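You operate a simulated robot arm through the tools that you are given. There is no shell and no other tool. Be economical: measure what you need, move in short steps, check, and stop when the job is done.

You are at the controls of a simulated two-armed robot. One attempt, no reset.

Task
Pick up the white ladle with one hand, pass it to the other hand and put it on the counter beside the cool well.

It is judged by the outcome, as a careful person would: the job done as asked, and still so three seconds after it is handed in. It fails if anything else is knocked over, pushed out of place, dropped, spilled or broken.

Robot
Two 7-joint arms with two-finger parallel grippers on one trunk, on a base that drives. Base frame: it is fixed to the floor where the robot stands at the start and does not move with it; the origin is under the middle of the robot, x ahead of it, y to its left, z up; the surface under the hand at the start is at about z = 800. Units: mm, degrees, N and s.
The left shoulder is at the start at [50, 209, 1221], the right one opposite. With the tool pointing down near the work surface each hand reaches from about 100 to 900 mm from the robot's upright axis, wherever it stands, measured 20 degrees to its own side. Places, roughly: counter beside the cool well [-3700, -700, 900]. Payload 4.4 kg a hand.
The TCP of each hand is the grasp point between the finger pads, 23 mm short of the fingertips. In the tool frame z runs along the fingers and y along their closing line. Largest opening 94 mm; finger width 38, thickness 10; the body of the gripper, 54 by 96 mm, starts 39 mm behind the TCP.
Orientation is told as [roll, pitch, yaw] about the base's x, y, z axes, in that order, counted from this pose: with the fingers straight down and closing along the base's y, the tool's x points along the base's -x, its y along +y and its z along -z.

Tools
- The arms move only by the tool send_rows. It takes "left_plan", "right_plan" or both (then of equal length, played together; a hand with none holds still); each is a list that holds one entry, the list of rows, each a list of 7 numbers: the shift along the base's x, y, z in mm, then the turn, a rotation vector about the base's x, y, z in degrees, then the finger opening in mm, from 0 to 94. In form: [[[x, y, z, ax, ay, az, fingers], ...]]. A call has 1 to 8 rows; each row is the pose to reach, as a shift and turn from the pose commanded when the call began. Each row takes 0.2 s and may step no farther than 50 mm and 8.6 degrees from the row before; otherwise, or with a gripper value out of range, the whole call is refused. Where a pose cannot be reached the arm comes as near as it can. A force on the tool above 40 N (or 10 N above the force at the start of the call, whichever is more), or a blocked arm, ends the call early, and 0.2 s more pass. The fingers move at their own pace (about 108 mm/s each) and stop on an object; they squeeze with about 39 N. The grip force told is the motor's: it shows also when the fingers shut on nothing. Time passes only in rows, and 0.2 s behind the last, so rows that repeat a pose let the fingers close. The reply holds the time, the measured pose of the TCP, the force on the tool along the base axes, the opening and the grip force, in the units named above and with some noise, with the torque about the TCP (base axes, N m) and any sound that the robot's microphone picked up, and new pictures: "views" is both (left out), scene, wrist or none (wrist: the cameras of the hands that moved).
- Cameras (640 x 400 px; columns grow to the right, rows downward): "scene" is now at [155, -29, 1382.7]; the picture's right is [-0.18, -0.98, 0.00], its down [-0.51, 0.09, -0.86] and it looks along [0.84, -0.15, -0.51] (base axes); focal length 257 px, centre (320, 200). "left" rides on the left gripper at [86, -16, -74] in its tool frame; the picture's right is [0.18, 0.98, 0.00], its down [-0.58, 0.11, -0.81] and it looks along [-0.79, 0.15, 0.59] (tool axes); focal length 243 px, centre (320, 200). "right" rides on the right gripper at [86, 16, -74] in its tool frame; the picture's right is [-0.18, 0.98, 0.00], its down [-0.58, -0.11, -0.81] and it looks along [-0.79, -0.15, 0.59] (tool axes); focal length 243 px, centre (320, 200). There is no depth. A picture from a camera that has moved, and an enlarged one, comes with that camera's place and axes in the base frame and with its lens. The place of the scene camera against the robot may be out by one fixed shift of up to 25 mm in any direction.
- lift_body(by): slides the trunk up (or, below 0, down) by that many mm; the arms and the scene camera ride with it, the base frame stays. It gives what a move gives, with no picture.
- roll_base(legs): drives the robot by 1 to 6 legs, each [ahead, left, turn to the left] in mm, mm and degrees, along the robot's own axes; the way and the turn of a leg run together, so that a leg with both is an arc; at most 1500 mm and 180 degrees a leg. The arms and the cameras ride along, it lands a little off, and it stops where it bumps. It gives what a move gives, and a new picture of the scene camera.
- aim_head(pan, tilt): turns the head with the scene camera to pan (to the left, within 80 degrees either way) and tilt (down, from -29 to 69), counted from straight ahead of the robot. It gives what a move gives, and a new picture of the scene camera.
- inspect(camera, box): a new picture of the part [left, top, right, bottom] of that camera's present view, enlarged. It takes no simulated time.
- hand_in(): hands the job in; it is judged then, once.

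Work in short steps. Places have to be worked out from the pictures, the camera data and where the tool is seen: move nearer, look again, correct. Check each grasp and each placing, and mend what went wrong. You have 120 turns and 260 pictures in all, those below and enlarged ones among them. Open the grippers and draw the arms clear of the work before you hand the job in, unless the task says otherwise; then end with one line.

The tools are called after "Call:" as a command line: name --argument value ..., lists and objects as JSON in quotes. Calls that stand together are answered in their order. send_rows: Moves the arms, as the interface text tells. Its arguments: {"type":"object","properties":{"left_plan":{"type":"array","items":{"type":"array","items":{"type":"array","items":{"type":"number"}}}},"right_plan":{"type":"array","items":{"type":"array","items":{"type":"array","items":{"type":"number"}}}},"views":{"type":"string","enum":["both","scene","wrist","none"]}},"required":[]} The other tools are called the same way: lift_body (by) slides the trunk up or down; roll_base (legs) drives the base; aim_head (pan, tilt) turns the head that bears the scene camera; inspect (camera, box) takes an enlarged picture of a part of a camera's view; hand_in () hands the job in.

At the start:

```text
time: 0.0
left_position: [597.6, 170.4, 1156.7]
left_ee_rot: [0.0, 0.0, 0.1]
left_ft_force: [0.0, -0.1, 0.1]
left_torque: [-0.03, 0.03, 0.03]
left_opening: 93.8
left_grip_force: 0.0
right_position: [609.7, -359.0, 1110.0]
right_ee_rot: [-0.1, 0.0, 0.0]
right_ft_force: [0.2, 0.5, 0.3]
right_torque: [0.0, -0.01, 0.02]
right_opening: 94.0
right_grip_force: 0.1
trunk travel left (down, up): [-300.0, 263.0]
robot x, y, heading: [2.3, -1.7, -0.0]
head pan, tilt: [-10.3, 31.0]
```

scene: 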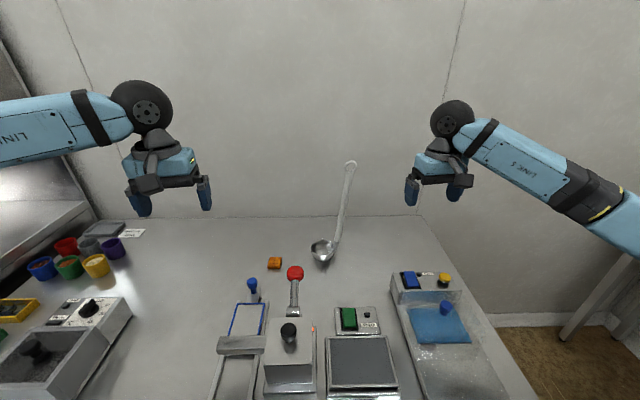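
right: 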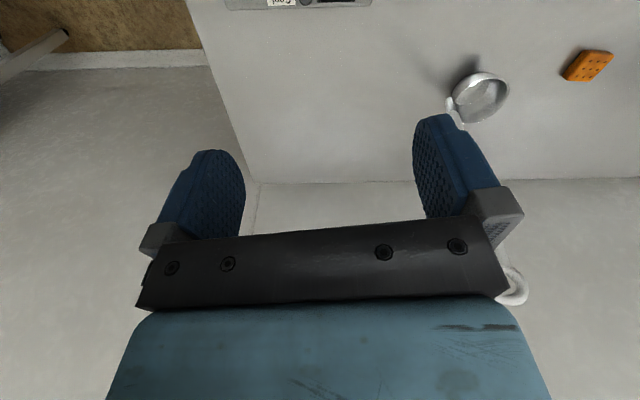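
left: 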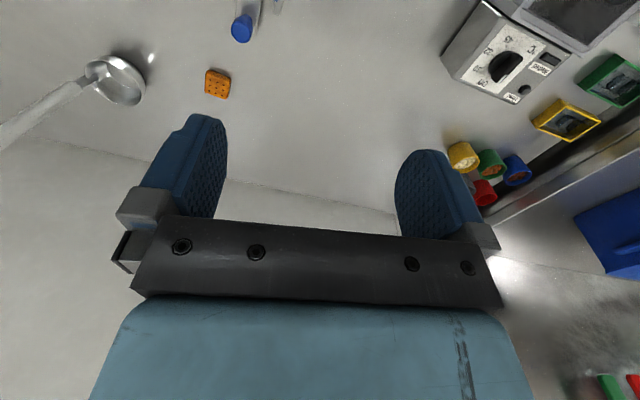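

The ladle seems to lean on the back wall, with its bowl near (770,-145,810) and the tip near (970,-280,1030). I'll look closer at it.

Call:
inspect --camera "scene" --box '[260, 140, 420, 280]'

Call:
inspect --camera "left" --box '[0, 20, 240, 170]'

Call:
inspect --camera "right" --box '[400, 40, 640, 320]'

```text
2.86 times, centred on (340, 210) of scene
camera zoom: at [155.0, -29.0, 1382.7], right [-0.18, -0.98, 0.0], down [-0.51, 0.09, -0.86], along [0.84, -0.15, -0.51], focal length 735 px, centre (263, 171)
```

zoom: 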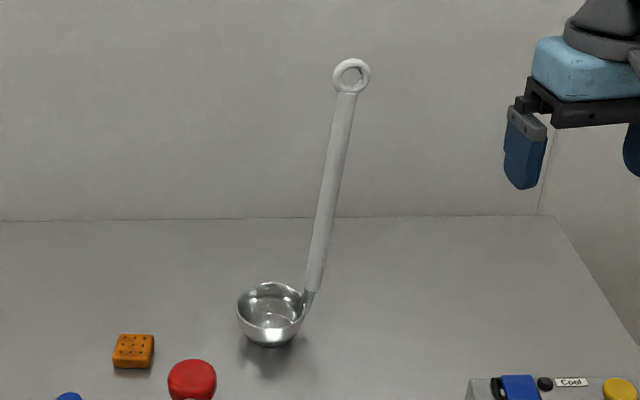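

```text
2.67 times, centred on (120, 95) of left
camera zoom: at [510.8, 154.6, 1229.7], right [-0.18, 0.98, 0.0], down [0.58, 0.11, 0.81], along [0.79, 0.15, -0.59], focal length 647 px, centre (853, 480)
```

zoom: 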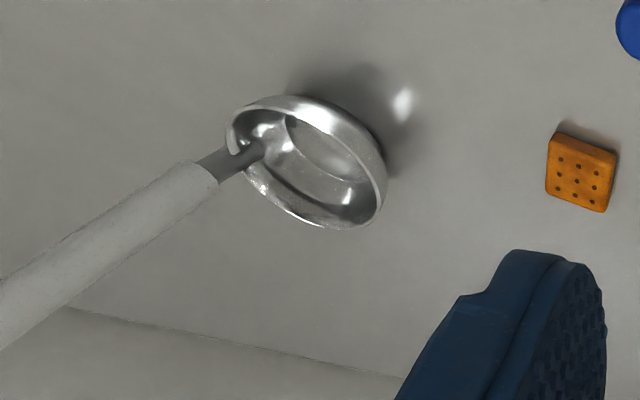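

```text
1.43 times, centred on (520, 180) of right
camera zoom: at [523.4, -343.1, 1184.3], right [0.18, 0.98, 0.0], down [0.58, -0.11, 0.81], along [0.79, -0.15, -0.59], focal length 347 px, centre (34, 229)
```

zoom: 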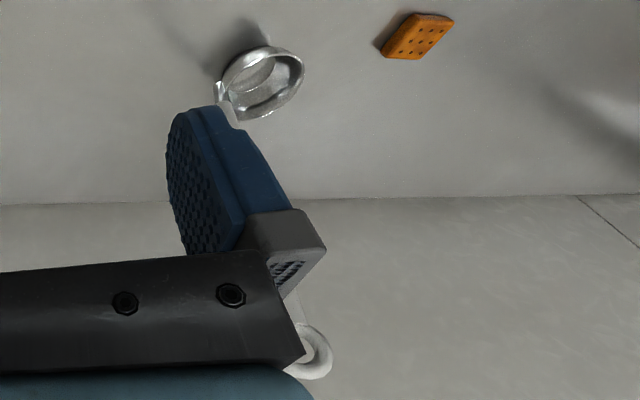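

Triangulating from two cameras puts the ladle free of the wall, standing on its bowl. The bowl is near (782,-149,815), the ring near (757,-219,1115), and the handle is almost upright. I'll turn the right hand until its fingers point forward, staying short of the ladle.

Call:
send_rows --right_plan '[[[0, 0, -5, 0, -8.5, 0, 94], [-5, 0, -10, 0, -17, 0, 94], [-10, 0, -20, 0, -25.5, 0, 94], [-15, 5, -30, 0, -34, 0, 94], [-20, 10, -40, 0, -42.5, 0, 94], [-25, 15, -50, 0, -51, 0, 94], [-30, 20, -60, 0, -59.5, 0, 94], [-30, 25, -65, 0, -68, 0, 94]]]' --views "none"

Call:
send_rows --right_plan '[[[0, 20, 0, 0, -8, 0, 94], [0, 40, 0, 0, -16, 0, 94], [0, 60, 0, 0, -22, 0, 94], [0, 80, 0, 0, -22, 0, 94], [0, 100, 0, 0, -22, 0, 94], [0, 119, 0, 0, -22, 0, 94]]]'

```text
time: 1.8
left_position: [596.2, 172.1, 1156.2]
left_ee_rot: [0.0, 0.0, 0.1]
left_ft_force: [-0.6, 0.2, 0.3]
left_torque: [0.0, -0.02, 0.01]
left_opening: 93.7
left_grip_force: 0.1
right_position: [580.8, -337.3, 1048.7]
right_ee_rot: [-0.1, -62.4, -0.1]
right_ft_force: [-0.2, -0.1, 0.6]
right_torque: [0.0, -0.01, -0.04]
right_opening: 94.2
right_grip_force: 0.1
right hand out of reach, approached as far as the arm can: row 8
trunk travel left (down, up): [-300.0, 263.0]
robot x, y, heading: [5.2, -2.0, -0.2]
head pan, tilt: [-10.3, 31.0]
```

```text
time: 3.2
left_position: [598.7, 173.9, 1155.0]
left_ee_rot: [-0.1, 0.1, 0.0]
left_ft_force: [-0.6, 0.5, -0.1]
left_torque: [-0.08, 0.02, 0.01]
left_opening: 94.0
left_grip_force: 0.0
right_position: [585.2, -250.4, 1079.1]
right_ee_rot: [33.7, -79.6, -15.7]
right_ft_force: [-2.1, -1.8, -7.7]
right_torque: [0.17, -0.5, 0.03]
right_opening: 94.2
right_grip_force: 0.0
right hand out of reach, approached as far as the arm can: row 1, 2, 3, 4, 5, 6
trunk travel left (down, up): [-300.0, 263.0]
robot x, y, heading: [-2.2, -1.4, 0.1]
head pan, tilt: [-10.3, 31.0]
camera scene: at [156.5, -26.5, 1382.4], right [-0.18, -0.98, 0.0], down [-0.51, 0.09, -0.86], along [0.84, -0.15, -0.52], focal length 257 px, centre (320, 200)
camera right: at [494.3, -253.9, 1005.7], right [-0.26, 0.92, 0.28], down [-0.62, -0.38, 0.68], along [0.74, 0.01, 0.68], focal length 243 px, centre (320, 200)
```

scene: 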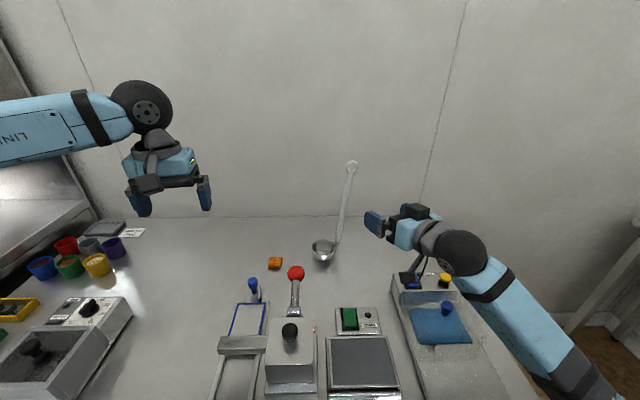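
right: 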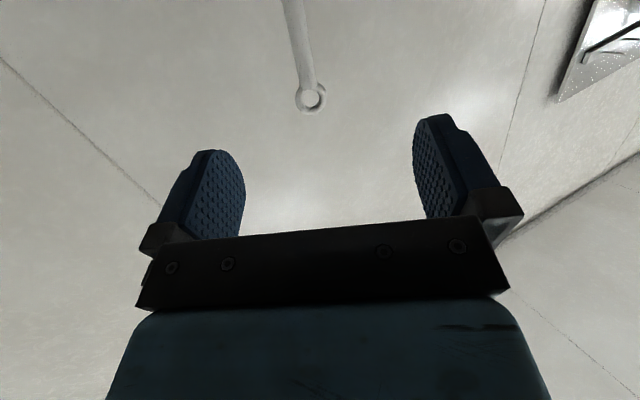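

The right arm is near a limit, and its wrist may be close to the Cool panel (I read about 8 N). I'll zoom in there.

Call:
inspect --camera "scene" --box '[340, 180, 540, 400]'

```text
1.82 times, centred on (440, 290) of scene
camera zoom: at [156.5, -26.5, 1382.4], right [-0.18, -0.98, 0.0], down [-0.51, 0.09, -0.86], along [0.84, -0.15, -0.52], focal length 468 px, centre (102, 36)
```

zoom: 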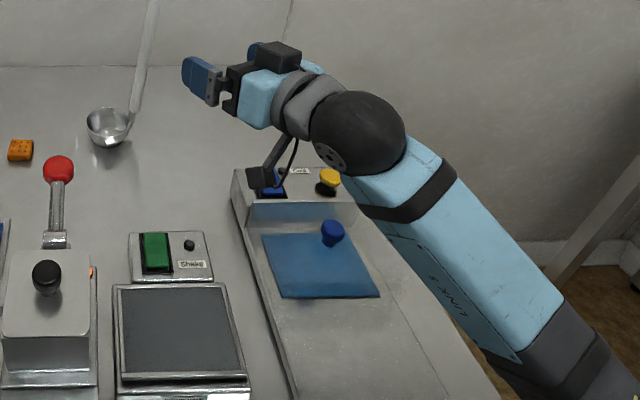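

The camera clears the panel, and the wrist view confirms the ring at about (757,-217,1106). I'll go forward a little to see if the arm gets its full orientation.

Call:
send_rows --right_plan '[[[20, 0, 0, 0, 0, 0, 94], [40, 0, 0, 0, 0, 0, 94], [60, 0, 0, 0, 0, 0, 94], [60, 0, 0, 0, 0, 0, 94]]]'

```text
time: 4.2
left_position: [594.7, 172.4, 1157.1]
left_ee_rot: [-0.1, 0.0, 0.0]
left_ft_force: [0.1, 0.6, -0.7]
left_torque: [-0.02, -0.01, 0.0]
left_opening: 94.1
left_grip_force: 0.1
right_position: [638.7, -257.6, 1057.8]
right_ee_rot: [32.0, -77.4, -14.3]
right_ft_force: [0.7, 0.3, -0.5]
right_torque: [-0.01, -0.01, 0.0]
right_opening: 93.8
right_grip_force: 0.1
trunk travel left (down, up): [-300.0, 263.0]
robot x, y, heading: [0.6, 0.7, 0.1]
head pan, tilt: [-10.3, 31.0]
camera scene: at [154.6, -28.9, 1382.7], right [-0.18, -0.98, 0.0], down [-0.51, 0.09, -0.86], along [0.84, -0.15, -0.51], focal length 257 px, centre (320, 200)
camera right: at [546.2, -259.8, 988.9], right [-0.25, 0.92, 0.29], down [-0.6, -0.38, 0.7], along [0.76, 0.0, 0.65], focal length 243 px, centre (320, 200)
```

scene: 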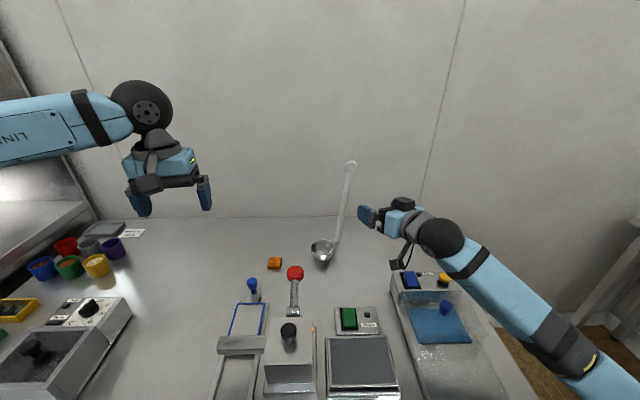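
right: 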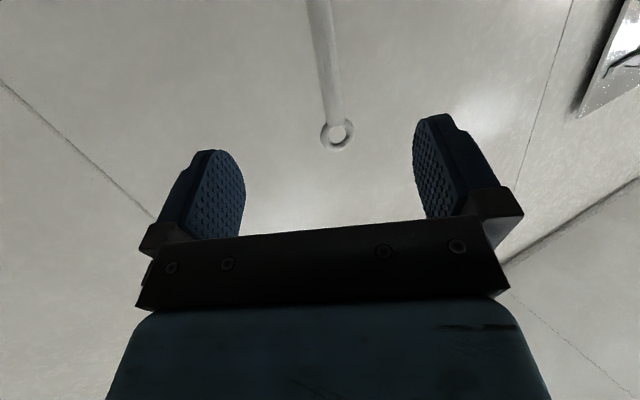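

The hand's axes are now settled: the fingers point forward and slightly left, and the closing line is level. The handle lies almost straight along the fingers, so I'll go about 90 mm along that line and check.

Call:
send_rows --right_plan '[[[22, 8, -3, 0, 0, 0, 94], [44, 17, -7, 0, 0, 0, 94], [66, 25, -11, 0, 0, 0, 94], [84, 32, -14, 0, 0, 0, 94], [84, 32, -14, 0, 0, 0, 94]]]'

```text
time: 5.4
left_position: [596.9, 172.2, 1156.4]
left_ee_rot: [0.0, 0.0, 0.1]
left_ft_force: [-0.1, 0.0, 0.4]
left_torque: [-0.05, 0.04, 0.03]
left_opening: 94.0
left_grip_force: 0.1
right_position: [721.4, -222.5, 1043.3]
right_ee_rot: [32.0, -77.4, -14.3]
right_ft_force: [0.6, -0.1, 1.0]
right_torque: [-0.06, 0.05, -0.01]
right_opening: 94.1
right_grip_force: 0.0
trunk travel left (down, up): [-300.0, 263.0]
robot x, y, heading: [1.1, -2.0, 0.3]
head pan, tilt: [-10.3, 31.0]
camera scene: at [154.7, -29.2, 1382.7], right [-0.18, -0.98, 0.0], down [-0.51, 0.09, -0.86], along [0.84, -0.15, -0.51], focal length 257 px, centre (320, 200)
camera right: at [629.1, -225.3, 973.9], right [-0.25, 0.92, 0.29], down [-0.6, -0.38, 0.7], along [0.76, 0.0, 0.65], focal length 243 px, centre (320, 200)
```

scene: 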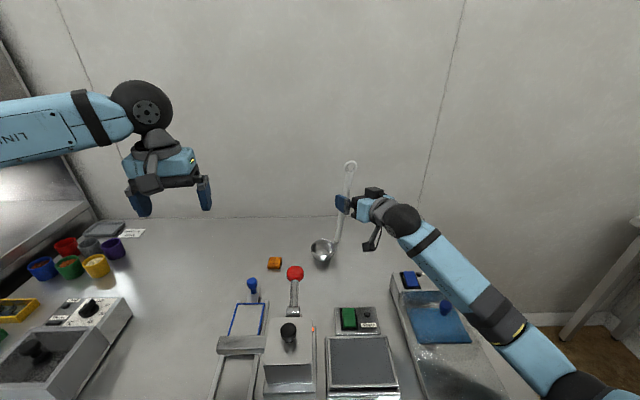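
right: 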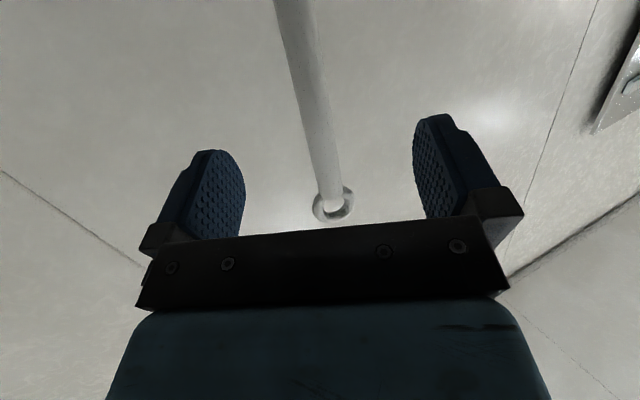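

The handle is midway between the fingers and about 48 mm ahead of the TCP. I'll go the rest of the way along the finger direction.

Call:
send_rows --right_plan '[[[16, 5, -3, 0, 0, 0, 94], [32, 9, -6, 0, 0, 0, 94], [47, 13, -8, 0, 0, 0, 94], [47, 13, -8, 0, 0, 0, 94]]]'

Call:
inspect --camera "scene" --box '[290, 140, 450, 280]'

```text
time: 6.4
left_position: [595.5, 171.7, 1158.0]
left_ee_rot: [0.0, 0.1, 0.0]
left_ft_force: [0.0, -0.3, 0.5]
left_torque: [0.02, -0.01, 0.01]
left_opening: 93.9
left_grip_force: 0.0
right_position: [769.8, -210.4, 1035.0]
right_ee_rot: [32.1, -77.5, -14.6]
right_ft_force: [-0.6, 0.4, 0.6]
right_torque: [0.03, 0.02, 0.0]
right_opening: 94.1
right_grip_force: 0.0
trunk travel left (down, up): [-300.0, 263.0]
robot x, y, heading: [-3.1, 1.3, 0.0]
head pan, tilt: [-10.3, 31.0]
camera scene: at [154.7, -29.2, 1382.7], right [-0.18, -0.98, 0.0], down [-0.51, 0.09, -0.86], along [0.84, -0.15, -0.51], focal length 257 px, centre (320, 200)
camera right: at [676.7, -213.4, 966.2], right [-0.25, 0.92, 0.29], down [-0.6, -0.38, 0.7], along [0.76, 0.0, 0.65], focal length 243 px, centre (320, 200)
```

scene: 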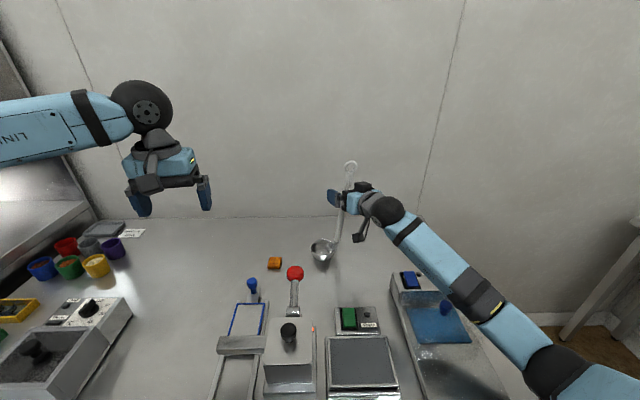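
right: 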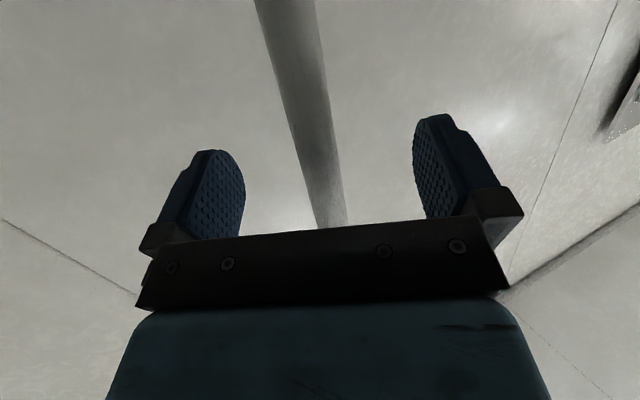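

```text
2.86 times, centred on (370, 210) of scene
camera zoom: at [154.7, -29.2, 1382.7], right [-0.18, -0.98, 0.0], down [-0.51, 0.09, -0.86], along [0.84, -0.15, -0.51], focal length 735 px, centre (177, 171)
```

zoom: 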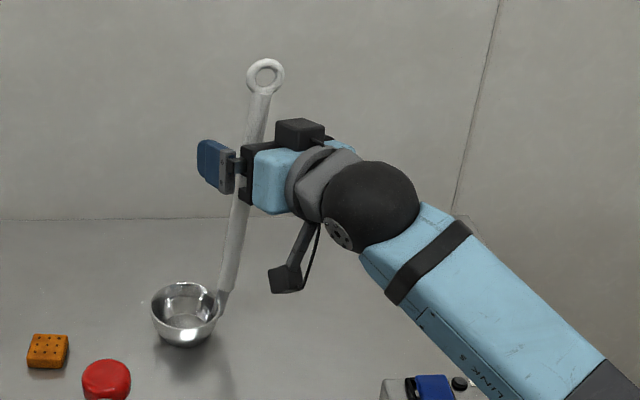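

The handle sits between the fingers, perhaps about 10 mm past the TCP. I'll go 10 mm further and close.

Call:
send_rows --right_plan '[[[10, 3, -2, 0, 0, 0, 94], [10, 3, -2, 0, 0, 0, 60], [10, 3, -2, 0, 0, 0, 30], [10, 3, -2, 0, 0, 0, 0], [10, 3, -2, 0, 0, 0, 0], [10, 3, -2, 0, 0, 0, 0]]]'

```text
time: 7.8
left_position: [596.6, 171.3, 1156.2]
left_ee_rot: [0.0, 0.0, 0.1]
left_ft_force: [0.5, 0.4, 0.4]
left_torque: [-0.05, -0.03, -0.02]
left_opening: 94.0
left_grip_force: 0.0
right_position: [780.1, -207.6, 1034.1]
right_ee_rot: [32.0, -77.5, -14.4]
right_ft_force: [0.7, 0.5, 0.6]
right_torque: [0.18, -0.13, 0.0]
right_opening: 18.6
right_grip_force: 38.9
trunk travel left (down, up): [-300.0, 263.0]
robot x, y, heading: [1.2, -0.1, -0.1]
head pan, tilt: [-10.3, 31.0]
camera scene: at [154.9, -28.9, 1382.7], right [-0.18, -0.98, 0.0], down [-0.51, 0.09, -0.86], along [0.84, -0.15, -0.51], focal length 257 px, centre (320, 200)
camera right: at [686.9, -211.0, 964.6], right [-0.25, 0.92, 0.29], down [-0.6, -0.38, 0.7], along [0.76, 0.0, 0.65], focal length 243 px, centre (320, 200)
```

scene: 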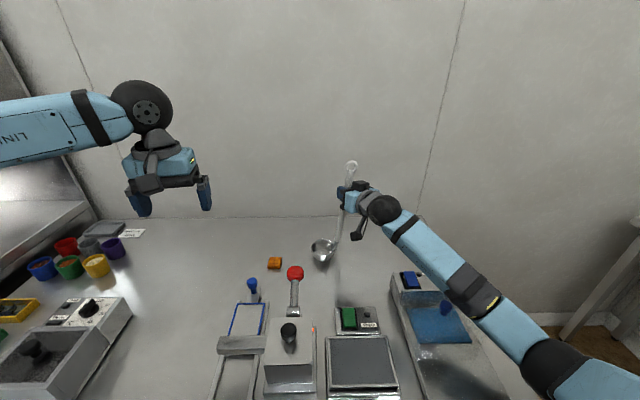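
right: 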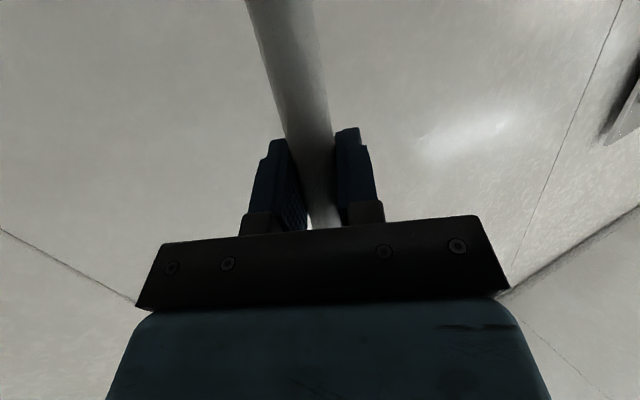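

The handle is gripped, with the opening at 18.6 mm. I'll lift it straight up.

Call:
send_rows --right_plan '[[[0, 0, 20, 0, 0, 0, 0], [0, 0, 45, 0, 0, 0, 0], [0, 0, 75, 0, 0, 0, 0], [0, 0, 105, 0, 0, 0, 0], [0, 0, 130, 0, 0, 0, 0], [0, 0, 150, 0, 0, 0, 0], [0, 0, 150, 0, 0, 0, 0]]]'

```text
time: 9.4
left_position: [596.5, 170.8, 1155.7]
left_ee_rot: [0.0, 0.0, -0.1]
left_ft_force: [0.2, 0.5, -0.6]
left_torque: [0.03, 0.04, -0.03]
left_opening: 93.9
left_grip_force: 0.1
right_position: [779.8, -208.3, 1183.7]
right_ee_rot: [32.0, -77.5, -14.4]
right_ft_force: [0.7, 0.6, -1.6]
right_torque: [-0.07, -0.03, 0.02]
right_opening: 18.6
right_grip_force: 39.3
trunk travel left (down, up): [-300.0, 263.0]
robot x, y, heading: [-3.5, -0.7, 0.0]
head pan, tilt: [-10.3, 31.0]
camera scene: at [155.4, -29.2, 1382.6], right [-0.18, -0.98, 0.0], down [-0.51, 0.09, -0.86], along [0.84, -0.15, -0.52], focal length 257 px, centre (320, 200)
camera right: at [686.9, -211.9, 1115.3], right [-0.25, 0.92, 0.29], down [-0.6, -0.38, 0.7], along [0.76, 0.0, 0.65], focal length 243 px, centre (320, 200)
```

scene: 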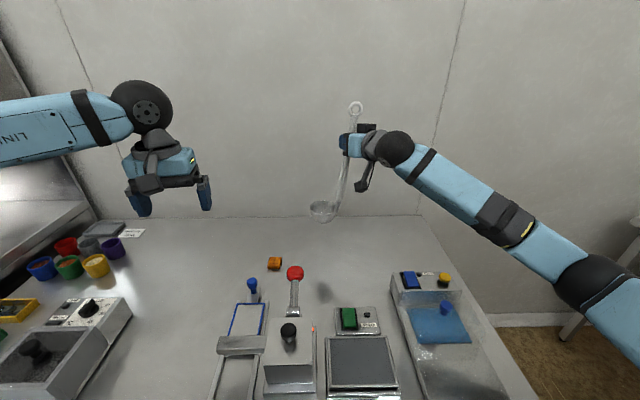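
right: 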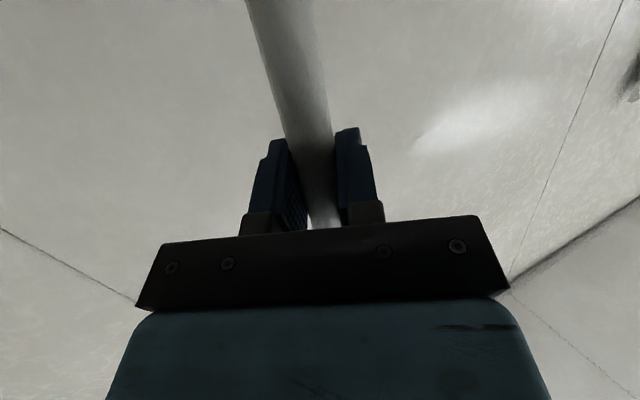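

The ladle came up cleanly. For the handover I'll bring it to the middle and turn the right hand to point inward, so the left can come in lower from its own side.

Call:
send_rows --right_plan '[[[-10, 25, 8, 0, 0, 5, 0], [-20, 50, 16, 0, 0, 10, 0], [-32, 76, 24, 0, 0, 15, 0], [-44, 102, 32, 0, 0, 20, 0], [-56, 128, 40, 0, 0, 25, 0], [-68, 154, 40, 0, 0, 30, 0], [-80, 178, 40, 0, 0, 30, 0], [-80, 178, 40, 0, 0, 30, 0]]]'

```text
time: 11.2
left_position: [596.9, 171.2, 1156.6]
left_ee_rot: [0.0, 0.1, 0.0]
left_ft_force: [0.2, 0.0, 0.2]
left_torque: [-0.01, -0.01, -0.03]
left_opening: 94.1
left_grip_force: 0.1
right_position: [699.8, -30.7, 1223.4]
right_ee_rot: [32.1, -77.4, 15.5]
right_ft_force: [0.3, 0.2, -2.6]
right_torque: [-0.03, -0.06, -0.02]
right_opening: 18.4
right_grip_force: 38.8
trunk travel left (down, up): [-300.0, 263.0]
robot x, y, heading: [-1.5, 1.7, 0.0]
head pan, tilt: [-10.3, 31.0]
camera scene: at [155.1, -29.6, 1382.7], right [-0.18, -0.98, 0.0], down [-0.51, 0.09, -0.86], along [0.84, -0.15, -0.52], focal length 257 px, centre (320, 200)
camera right: at [620.6, -80.3, 1153.9], right [-0.68, 0.68, 0.29], down [-0.33, -0.63, 0.7], along [0.66, 0.38, 0.65], focal length 243 px, centre (320, 200)
```

scene: 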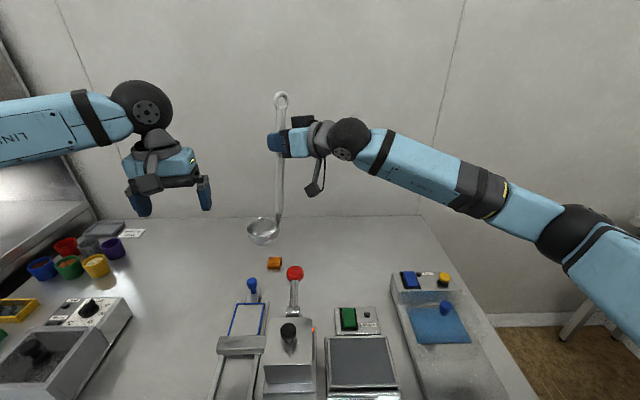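
right: 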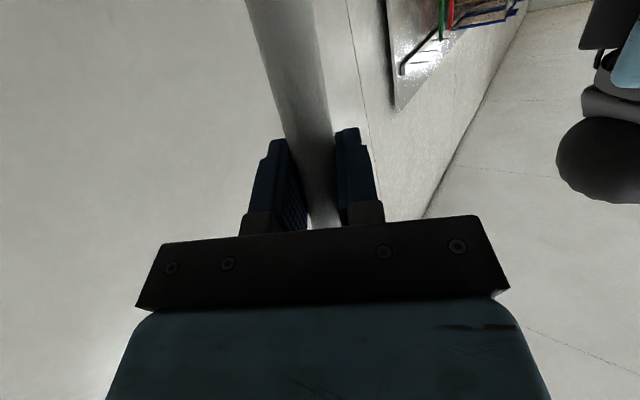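

Now the left hand. I'll yaw it inward 45°, then pitch its fingers up to horizontal, about 200 mm clear of the ladle.

Call:
send_rows --left_plan '[[[-5, 0, 0, 0, 0, -8, 94], [-10, 0, 0, 0, 0, -16, 94], [-15, 0, 0, 0, 0, -24, 94], [-20, 0, 0, 0, 0, -32, 94], [-25, 0, 0, 0, 0, -40, 94], [-27, 0, 0, 0, 0, -45, 94]]]' --views "none"

Call:
send_rows --left_plan '[[[0, 0, -5, -6, -6, 0, 94], [0, 0, -10, -12, -12, 0, 94], [0, 0, -15, -18, -18, 0, 94], [0, 0, -20, -24, -24, 0, 94], [0, 0, -25, -30, -30, 0, 94], [0, 0, -30, -36, -36, 0, 94], [0, 0, -35, -42, -42, 0, 94], [0, 0, -40, -48, -48, 0, 94]]]'

```text
time: 12.6
left_position: [569.3, 172.6, 1155.8]
left_ee_rot: [-0.1, 0.0, -45.1]
left_ft_force: [0.0, 0.3, -0.1]
left_torque: [0.01, 0.01, 0.0]
left_opening: 94.1
left_grip_force: 0.0
right_position: [698.9, -30.3, 1222.7]
right_ee_rot: [31.9, -77.5, 15.7]
right_ft_force: [-0.7, 0.1, -2.2]
right_torque: [-0.05, 0.01, -0.02]
right_opening: 18.6
right_grip_force: 39.6
trunk travel left (down, up): [-300.0, 263.0]
robot x, y, heading: [0.7, -0.4, -0.2]
head pan, tilt: [-10.3, 31.0]
```

```text
time: 14.4
left_position: [568.7, 172.1, 1116.4]
left_ee_rot: [-0.2, -68.0, -44.8]
left_ft_force: [0.2, 0.1, -0.2]
left_torque: [0.04, 0.03, 0.03]
left_opening: 93.9
left_grip_force: 0.0
right_position: [699.9, -30.3, 1222.4]
right_ee_rot: [31.7, -77.5, 15.7]
right_ft_force: [-0.8, 0.1, -0.8]
right_torque: [-0.03, -0.02, -0.01]
right_opening: 18.8
right_grip_force: 39.1
trunk travel left (down, up): [-300.0, 263.0]
robot x, y, heading: [3.3, 1.2, -0.1]
head pan, tilt: [-10.3, 31.0]
camera scene: at [155.0, -28.4, 1382.7], right [-0.18, -0.98, 0.0], down [-0.51, 0.09, -0.86], along [0.84, -0.15, -0.51], focal length 257 px, centre (320, 200)
camera left: at [486.4, 231.2, 1062.2], right [0.65, 0.74, -0.17], down [-0.3, 0.45, 0.84], along [0.7, -0.49, 0.51], focal length 243 px, centre (320, 200)
```

scene: 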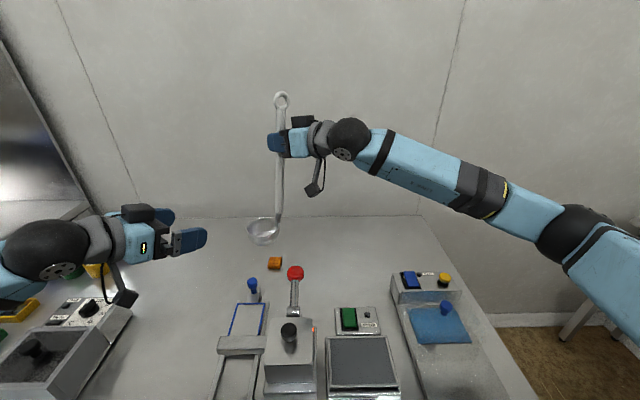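
left: 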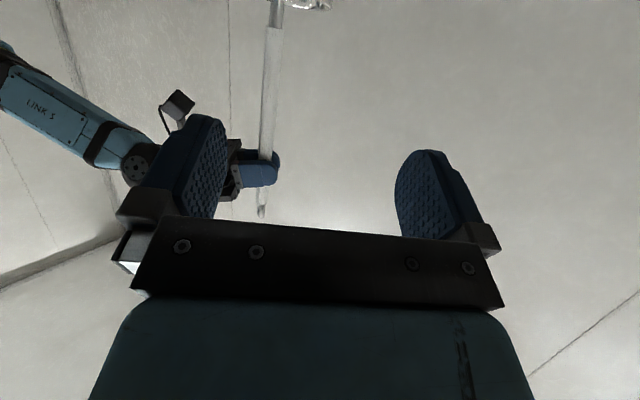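

The handle stands at about (700,-29) and its white part reaches down to z≈1044. The bowl hangs toward the left hand, so with the fingers level my wrist camera would hit it. I'll tilt the fingers about 33° downward instead and move to a standoff.

Call:
send_rows --left_plan '[[[8, -20, 15, 2, 2, 0, 94], [16, -42, 30, 4, 4, 0, 94], [25, -65, 44, 6, 6, 0, 94], [33, -88, 55, 7.8, 7.8, 0, 94], [41, -111, 64, 7.8, 7.8, 0, 94], [41, -111, 64, 7.8, 7.8, 0, 94]]]'

```text
time: 15.8
left_position: [609.4, 61.5, 1178.6]
left_ee_rot: [-0.1, -56.9, -44.9]
left_ft_force: [-0.4, 1.2, 0.8]
left_torque: [-0.01, -0.01, -0.02]
left_opening: 94.1
left_grip_force: 0.1
right_position: [699.3, -30.0, 1223.6]
right_ee_rot: [31.8, -77.6, 15.8]
right_ft_force: [-0.7, 0.1, -0.4]
right_torque: [-0.06, -0.04, 0.01]
right_opening: 18.5
right_grip_force: 38.9
trunk travel left (down, up): [-300.0, 263.0]
robot x, y, heading: [-1.1, -1.9, 0.2]
head pan, tilt: [-10.3, 31.0]
camera scene: at [154.9, -28.3, 1382.7], right [-0.18, -0.98, 0.0], down [-0.51, 0.09, -0.86], along [0.84, -0.15, -0.51], focal length 257 px, centre (320, 200)
camera left: at [522.0, 126.9, 1146.7], right [0.62, 0.77, -0.15], down [-0.18, 0.33, 0.93], along [0.76, -0.55, 0.34], focal length 243 px, centre (320, 200)
```

scene: 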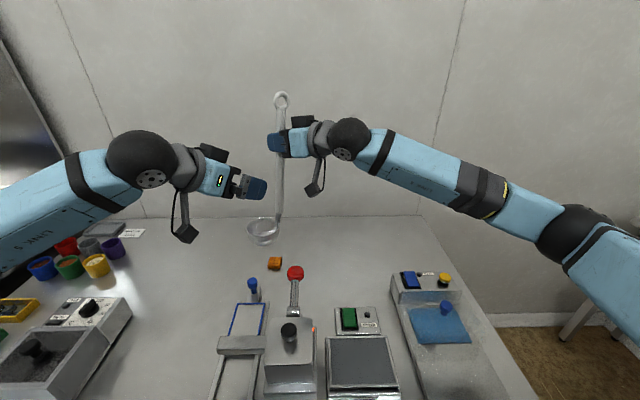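
left: 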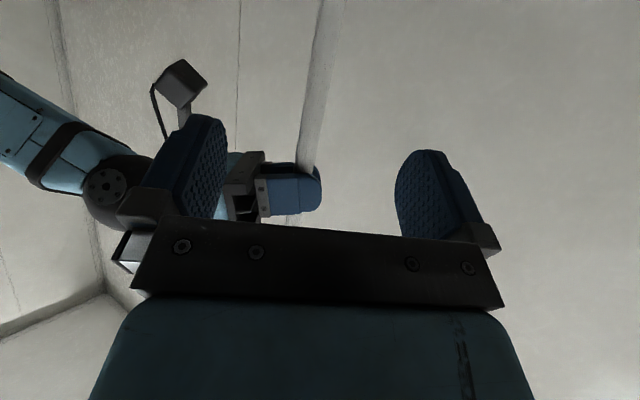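

The handle is centred ahead. To gain room from the right wrist camera, I'll yaw the left hand another 15° and go to a standoff 100 mm from the grip point (700,-28,1086).

Call:
send_rows --left_plan '[[[16, -5, -10, 0, 0, -5, 94], [32, -10, -25, 0, 0, -10, 94], [49, -16, -39, 0, 0, -15, 94], [49, -16, -39, 0, 0, -15, 94]]]'

Call:
inspect --camera "scene" --box '[180, 80, 380, 280]'

```text
time: 16.8
left_position: [659.9, 43.8, 1140.4]
left_ee_rot: [-0.1, -57.0, -59.9]
left_ft_force: [0.3, -0.3, -0.4]
left_torque: [-0.01, 0.01, 0.01]
left_opening: 94.1
left_grip_force: 0.1
right_position: [699.9, -30.0, 1221.9]
right_ee_rot: [31.8, -77.5, 15.8]
right_ft_force: [-0.4, 0.5, -1.9]
right_torque: [-0.02, -0.05, 0.01]
right_opening: 18.7
right_grip_force: 39.1
trunk travel left (down, up): [-300.0, 263.0]
robot x, y, heading: [-1.2, 0.7, 0.1]
head pan, tilt: [-10.3, 31.0]
camera scene: at [155.3, -28.2, 1382.6], right [-0.18, -0.98, 0.0], down [-0.51, 0.09, -0.86], along [0.84, -0.15, -0.52], focal length 257 px, centre (320, 200)
camera left: at [591.5, 130.3, 1108.4], right [0.8, 0.58, -0.16], down [-0.08, 0.36, 0.93], along [0.59, -0.73, 0.34], focal length 243 px, centre (320, 200)
```

scene: 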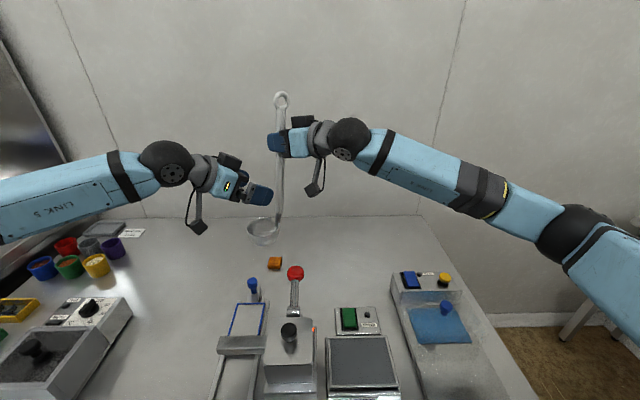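
left: 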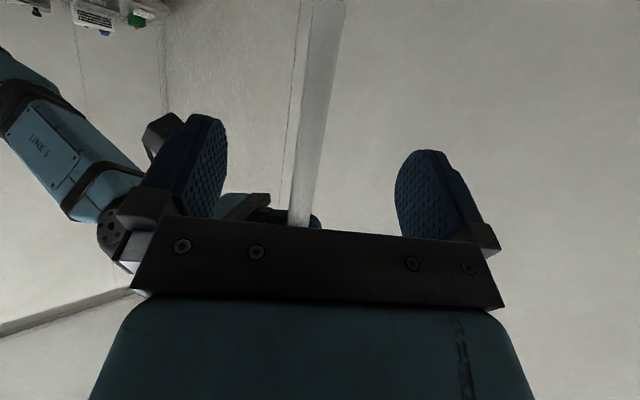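

```text
2.00 times, centred on (280, 180) of scene
camera zoom: at [155.3, -28.2, 1382.6], right [-0.18, -0.98, 0.0], down [-0.51, 0.09, -0.86], along [0.84, -0.15, -0.52], focal length 515 px, centre (400, 240)
```

zoom: 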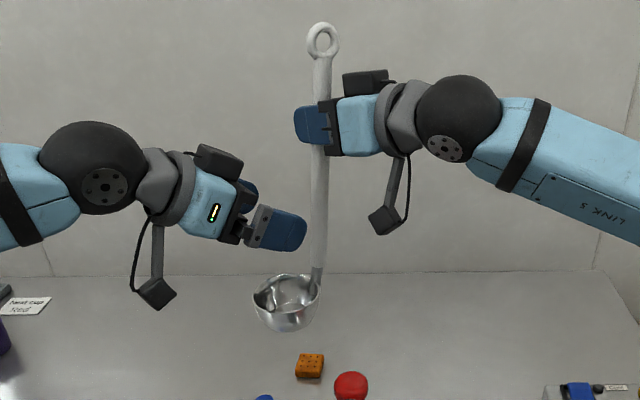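

The path is clear of the right camera and the bowl. I'll advance 65 mm along the fingers and check the centring.

Call:
send_rows --left_plan '[[[9, -16, -12, 0, 0, 0, 94], [18, -32, -24, 0, 0, 0, 94], [27, -47, -35, 0, 0, 0, 94], [27, -47, -35, 0, 0, 0, 94]]]'

Call:
inspect --camera "scene" --box '[200, 80, 360, 260]'

```text
time: 17.8
left_position: [685.5, -2.1, 1106.3]
left_ee_rot: [-0.1, -56.9, -59.9]
left_ft_force: [-0.1, -0.5, -0.2]
left_torque: [-0.03, -0.01, 0.02]
left_opening: 93.9
left_grip_force: 0.1
right_position: [699.3, -29.5, 1223.2]
right_ee_rot: [31.8, -77.5, 15.8]
right_ft_force: [-0.2, -0.2, -1.6]
right_torque: [-0.06, -0.01, -0.03]
right_opening: 18.8
right_grip_force: 39.4
trunk travel left (down, up): [-300.0, 263.0]
robot x, y, heading: [1.0, 1.8, -0.2]
head pan, tilt: [-10.3, 31.0]
camera scene: at [154.9, -28.4, 1382.7], right [-0.18, -0.98, 0.0], down [-0.51, 0.09, -0.86], along [0.84, -0.15, -0.51], focal length 257 px, centre (320, 200)
camera left: at [618.2, 82.8, 1073.4], right [0.8, 0.58, -0.15], down [-0.08, 0.36, 0.93], along [0.59, -0.73, 0.34], focal length 243 px, centre (320, 200)
```

scene: 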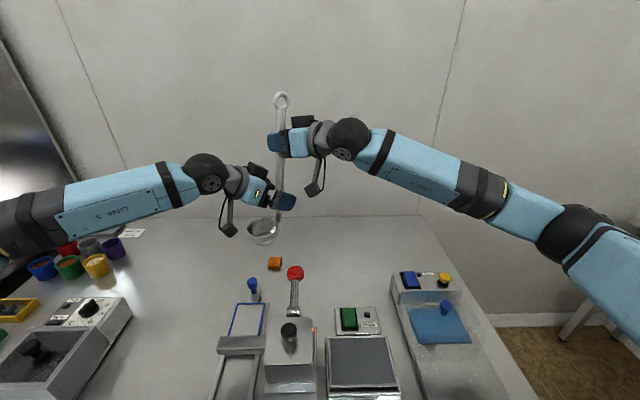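
left: 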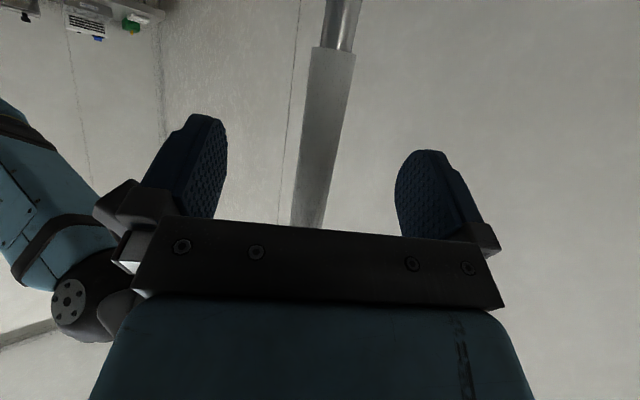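

```text
2.22 times, centred on (280, 170) of scene
camera zoom: at [154.9, -28.4, 1382.7], right [-0.18, -0.98, 0.0], down [-0.51, 0.09, -0.86], along [0.84, -0.15, -0.51], focal length 572 px, centre (409, 267)
```

zoom: 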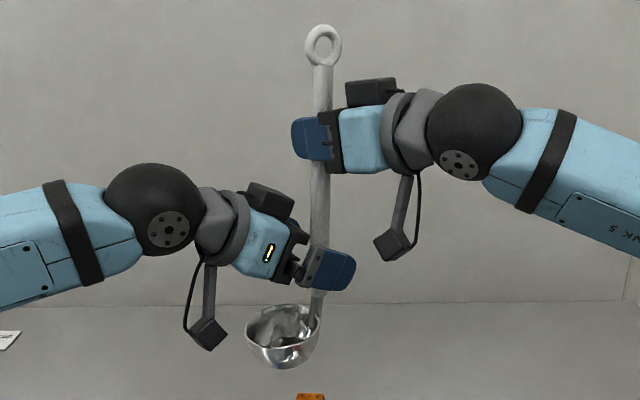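

It is centred, with the white handle end at z≈1045. I'll go the last 30 mm and close the left fingers.

Call:
send_rows --left_plan '[[[7, -12, -8, 0, 0, 0, 94], [13, -24, -16, 0, 0, 0, 94], [13, -24, -16, 0, 0, 0, 60], [13, -24, -16, 0, 0, 0, 30], [13, -24, -16, 0, 0, 0, 0], [13, -24, -16, 0, 0, 0, 0], [13, -24, -16, 0, 0, 0, 0]]]'

Call:
inspect --camera "scene" --box '[200, 80, 360, 260]'

```text
time: 19.4
left_position: [699.3, -27.8, 1090.6]
left_ee_rot: [0.0, -56.9, -59.9]
left_ft_force: [-19.4, 18.9, 5.6]
left_torque: [-2.04, -1.39, 0.06]
left_opening: 19.0
left_grip_force: 39.3
right_position: [699.5, -31.1, 1222.3]
right_ee_rot: [31.7, -77.4, 15.7]
right_ft_force: [17.9, -19.0, -5.9]
right_torque: [-0.58, -1.05, -0.13]
right_opening: 19.0
right_grip_force: 39.2
trunk travel left (down, up): [-300.0, 263.0]
robot x, y, heading: [-1.2, 1.0, 0.2]
head pan, tilt: [-10.3, 31.0]
camera scene: at [155.1, -29.0, 1382.6], right [-0.18, -0.98, 0.0], down [-0.51, 0.09, -0.86], along [0.84, -0.15, -0.52], focal length 257 px, centre (320, 200)
camera left: at [631.2, 58.6, 1057.3], right [0.8, 0.58, -0.15], down [-0.08, 0.36, 0.93], along [0.59, -0.73, 0.34], focal length 243 px, centre (320, 200)
```

scene: 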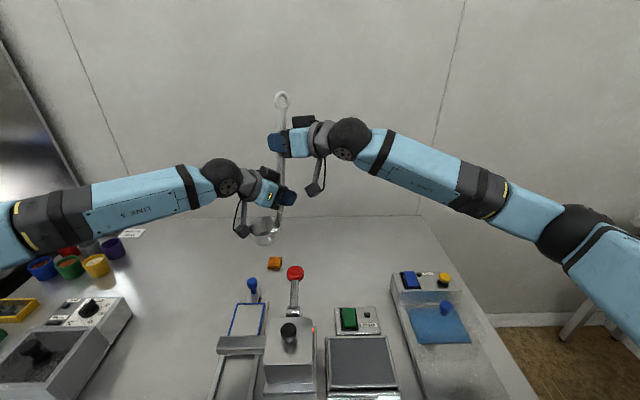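
left: 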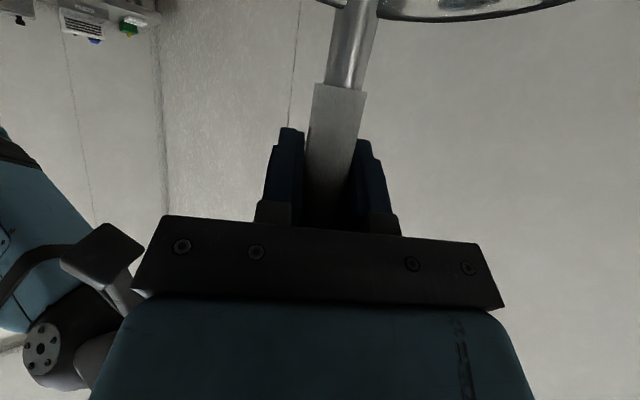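

```text
2.22 times, centred on (280, 170) of scene
camera zoom: at [155.1, -29.0, 1382.6], right [-0.18, -0.98, 0.0], down [-0.51, 0.09, -0.86], along [0.84, -0.15, -0.52], focal length 572 px, centre (409, 267)
```

zoom: 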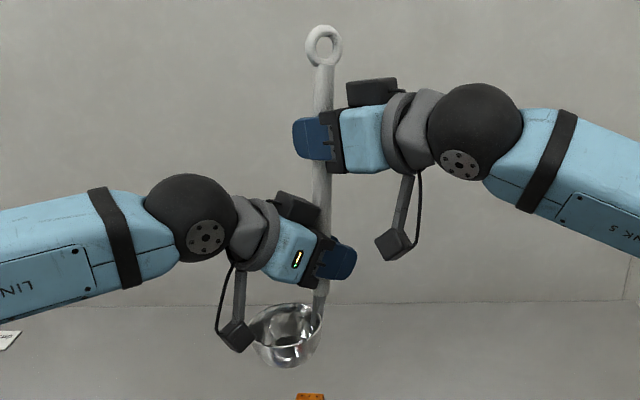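

Both hands hold the handle, with the left opening at 19 mm and the grip at 39 N. I'll open the right hand, then draw it straight back along its fingers.

Call:
send_rows --right_plan '[[[0, 0, 0, 0, 0, 0, 30], [0, 0, 0, 0, 0, 0, 60], [0, 0, 0, 0, 0, 0, 94], [0, 0, 0, 0, 0, 0, 94]]]'

```text
time: 20.4
left_position: [699.5, -27.4, 1091.0]
left_ee_rot: [0.0, -56.8, -59.8]
left_ft_force: [-0.5, 0.6, -0.4]
left_torque: [-0.06, 0.03, 0.03]
left_opening: 19.1
left_grip_force: 39.1
right_position: [699.6, -29.4, 1223.6]
right_ee_rot: [32.0, -77.4, 15.5]
right_ft_force: [-0.1, 0.3, -0.4]
right_torque: [0.01, -0.03, 0.0]
right_opening: 93.7
right_grip_force: 0.0
trunk travel left (down, up): [-300.0, 263.0]
robot x, y, heading: [4.0, -1.6, -0.0]
head pan, tilt: [-10.3, 31.0]
camera scene: at [155.1, -29.0, 1382.6], right [-0.18, -0.98, 0.0], down [-0.51, 0.09, -0.86], along [0.84, -0.15, -0.52], focal length 257 px, centre (320, 200)
camera right: at [620.6, -79.6, 1153.9], right [-0.68, 0.68, 0.29], down [-0.33, -0.63, 0.7], along [0.66, 0.38, 0.65], focal length 243 px, centre (320, 200)
```

scene: 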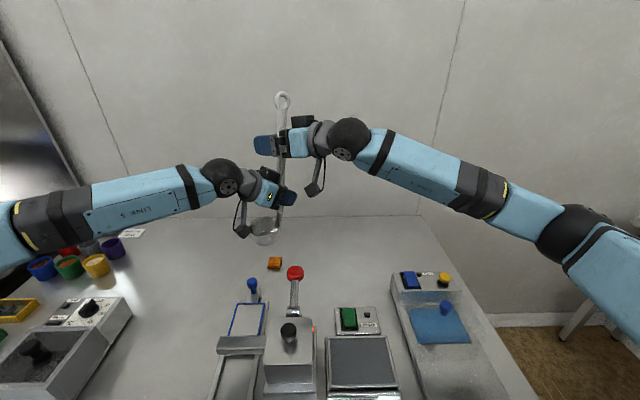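
right: 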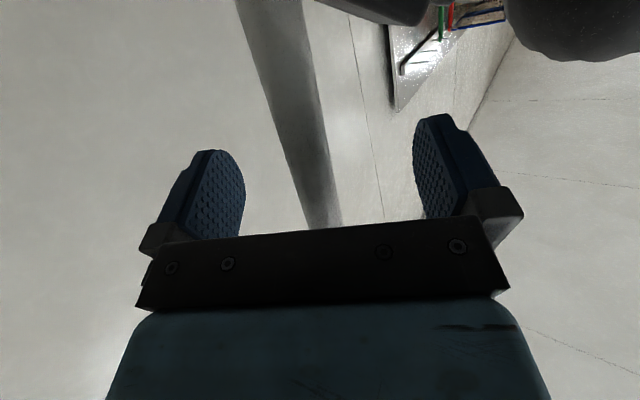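

The left hand holds it alone. I'll retract the right hand along its finger axis and out to its own side.

Call:
send_rows --right_plan '[[[-16, -18, 4, 0, 0, 0, 94], [-40, -45, 11, 0, 0, 0, 94], [-66, -74, 18, 0, 0, 0, 94], [-92, -104, 26, 0, 0, 0, 94], [-92, -150, 26, 0, 0, 0, 94], [-92, -195, 26, 0, 0, 0, 94], [-92, -195, 26, 0, 0, 0, 94]]]'

```text
time: 22.0
left_position: [699.9, -26.2, 1089.3]
left_ee_rot: [-0.2, -57.0, -59.8]
left_ft_force: [-0.6, -0.2, 0.4]
left_torque: [-0.06, -0.01, -0.05]
left_opening: 18.9
left_grip_force: 38.7
right_position: [608.0, -225.9, 1249.4]
right_ee_rot: [31.8, -77.5, 15.9]
right_ft_force: [0.2, -0.1, -0.5]
right_torque: [-0.05, 0.02, -0.02]
right_opening: 93.8
right_grip_force: 0.0
trunk travel left (down, up): [-300.0, 263.0]
robot x, y, heading: [1.2, 0.5, 0.2]
head pan, tilt: [-10.3, 31.0]
camera scene: at [155.7, -28.1, 1382.6], right [-0.18, -0.98, 0.0], down [-0.51, 0.09, -0.86], along [0.84, -0.15, -0.52], focal length 257 px, centre (320, 200)
camera right: at [529.6, -274.5, 1180.7], right [-0.68, 0.68, 0.29], down [-0.33, -0.63, 0.7], along [0.66, 0.38, 0.65], focal length 243 px, centre (320, 200)
```

scene: 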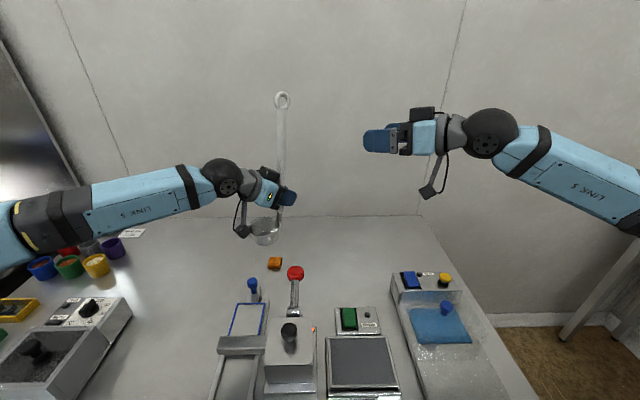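
right: 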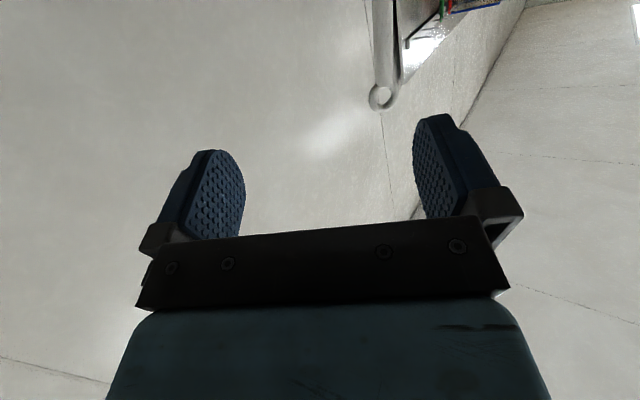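

The handover is done. I'll raise the trunk for clearance and back away from the counter before looking around.

Call:
lift_body --by 120

Call:
roll_base --legs '[[-500, 0, 0]]'

Call:
aim_head --pan -80 --tilt 25

Call:
aim_head --pan 80 --tilt 25

```text
time: 23.5
left_position: [700.1, -25.9, 1210.8]
left_ee_rot: [0.0, -56.8, -59.8]
left_ft_force: [0.8, -0.2, -2.0]
left_torque: [-0.06, -0.02, 0.02]
left_opening: 18.9
left_grip_force: 39.2
right_position: [608.1, -226.1, 1369.2]
right_ee_rot: [32.0, -77.5, 15.5]
right_ft_force: [-0.7, 0.1, -0.3]
right_torque: [-0.02, -0.02, 0.0]
right_opening: 94.1
right_grip_force: 0.0
trunk travel left (down, up): [-420.0, 143.0]
robot x, y, heading: [-0.3, -1.5, 0.1]
head pan, tilt: [-10.3, 31.0]
```

```text
time: 26.4
left_position: [210.6, -20.3, 1208.9]
left_ee_rot: [-0.2, -56.8, -59.0]
left_ft_force: [0.1, 0.0, -2.0]
left_torque: [-0.07, -0.02, -0.01]
left_opening: 19.0
left_grip_force: 38.9
right_position: [122.0, -220.5, 1368.6]
right_ee_rot: [32.0, -77.5, 16.4]
right_ft_force: [0.5, 0.4, 0.0]
right_torque: [-0.01, -0.02, -0.01]
right_opening: 94.1
right_grip_force: 0.0
trunk travel left (down, up): [-420.0, 143.0]
robot x, y, heading: [-488.3, -1.4, 0.6]
head pan, tilt: [-10.3, 31.0]
camera scene: at [-333.2, -30.3, 1502.6], right [-0.17, -0.99, 0.0], down [-0.51, 0.09, -0.86], along [0.85, -0.14, -0.52], focal length 257 px, centre (320, 200)
```

scene: 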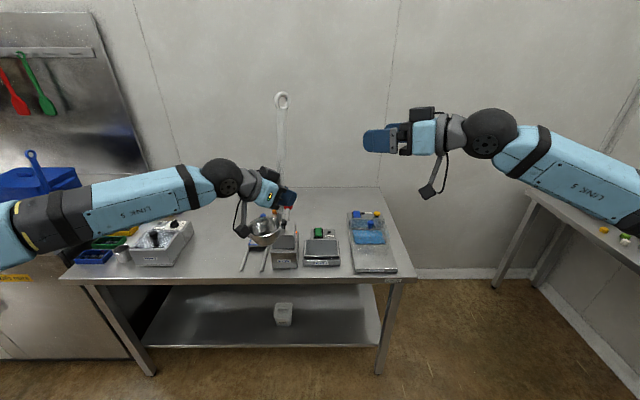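

```text
time: 27.8
left_position: [211.1, -20.9, 1209.2]
left_ee_rot: [-0.1, -56.8, -59.0]
left_ft_force: [0.2, -0.7, -1.1]
left_torque: [-0.03, -0.02, -0.02]
left_opening: 18.8
left_grip_force: 39.5
right_position: [122.5, -221.8, 1369.2]
right_ee_rot: [32.0, -77.5, 16.4]
right_ft_force: [0.1, 0.0, 1.5]
right_torque: [0.01, -0.01, 0.02]
right_opening: 94.1
right_grip_force: 0.2
trunk travel left (down, up): [-420.0, 143.0]
robot x, y, heading: [-489.1, -3.8, 0.6]
head pan, tilt: [-80.0, 25.0]
camera scene: at [-404.8, -105.8, 1512.2], right [-0.98, -0.19, 0.0], down [-0.08, 0.42, -0.91], along [0.17, -0.89, -0.42], focal length 257 px, centre (320, 200)
```

scene: 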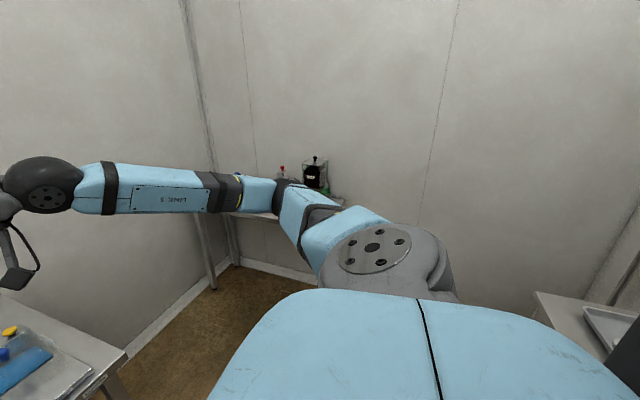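

```text
time: 30.3
left_position: [211.2, -21.2, 1209.7]
left_ee_rot: [-0.1, -56.7, -59.0]
left_ft_force: [0.2, -0.6, -1.0]
left_torque: [-0.08, -0.02, 0.01]
left_opening: 18.8
left_grip_force: 39.3
right_position: [123.2, -221.2, 1369.6]
right_ee_rot: [32.0, -77.6, 16.4]
right_ft_force: [0.4, 0.0, -0.1]
right_torque: [-0.03, 0.0, 0.01]
right_opening: 93.9
right_grip_force: 0.0
trunk travel left (down, up): [-420.0, 143.0]
robot x, y, heading: [-485.3, -2.1, 0.9]
head pan, tilt: [80.0, 25.0]
camera scene: at [-407.6, 75.6, 1512.2], right [0.99, -0.16, 0.0], down [-0.07, -0.42, -0.91], along [0.14, 0.89, -0.42], focal length 257 px, centre (320, 200)
```

scene: 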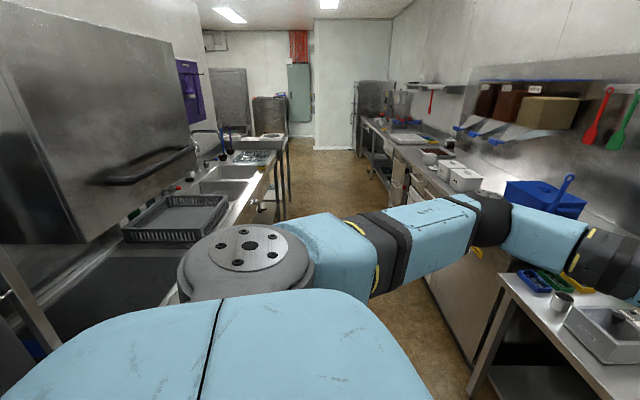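

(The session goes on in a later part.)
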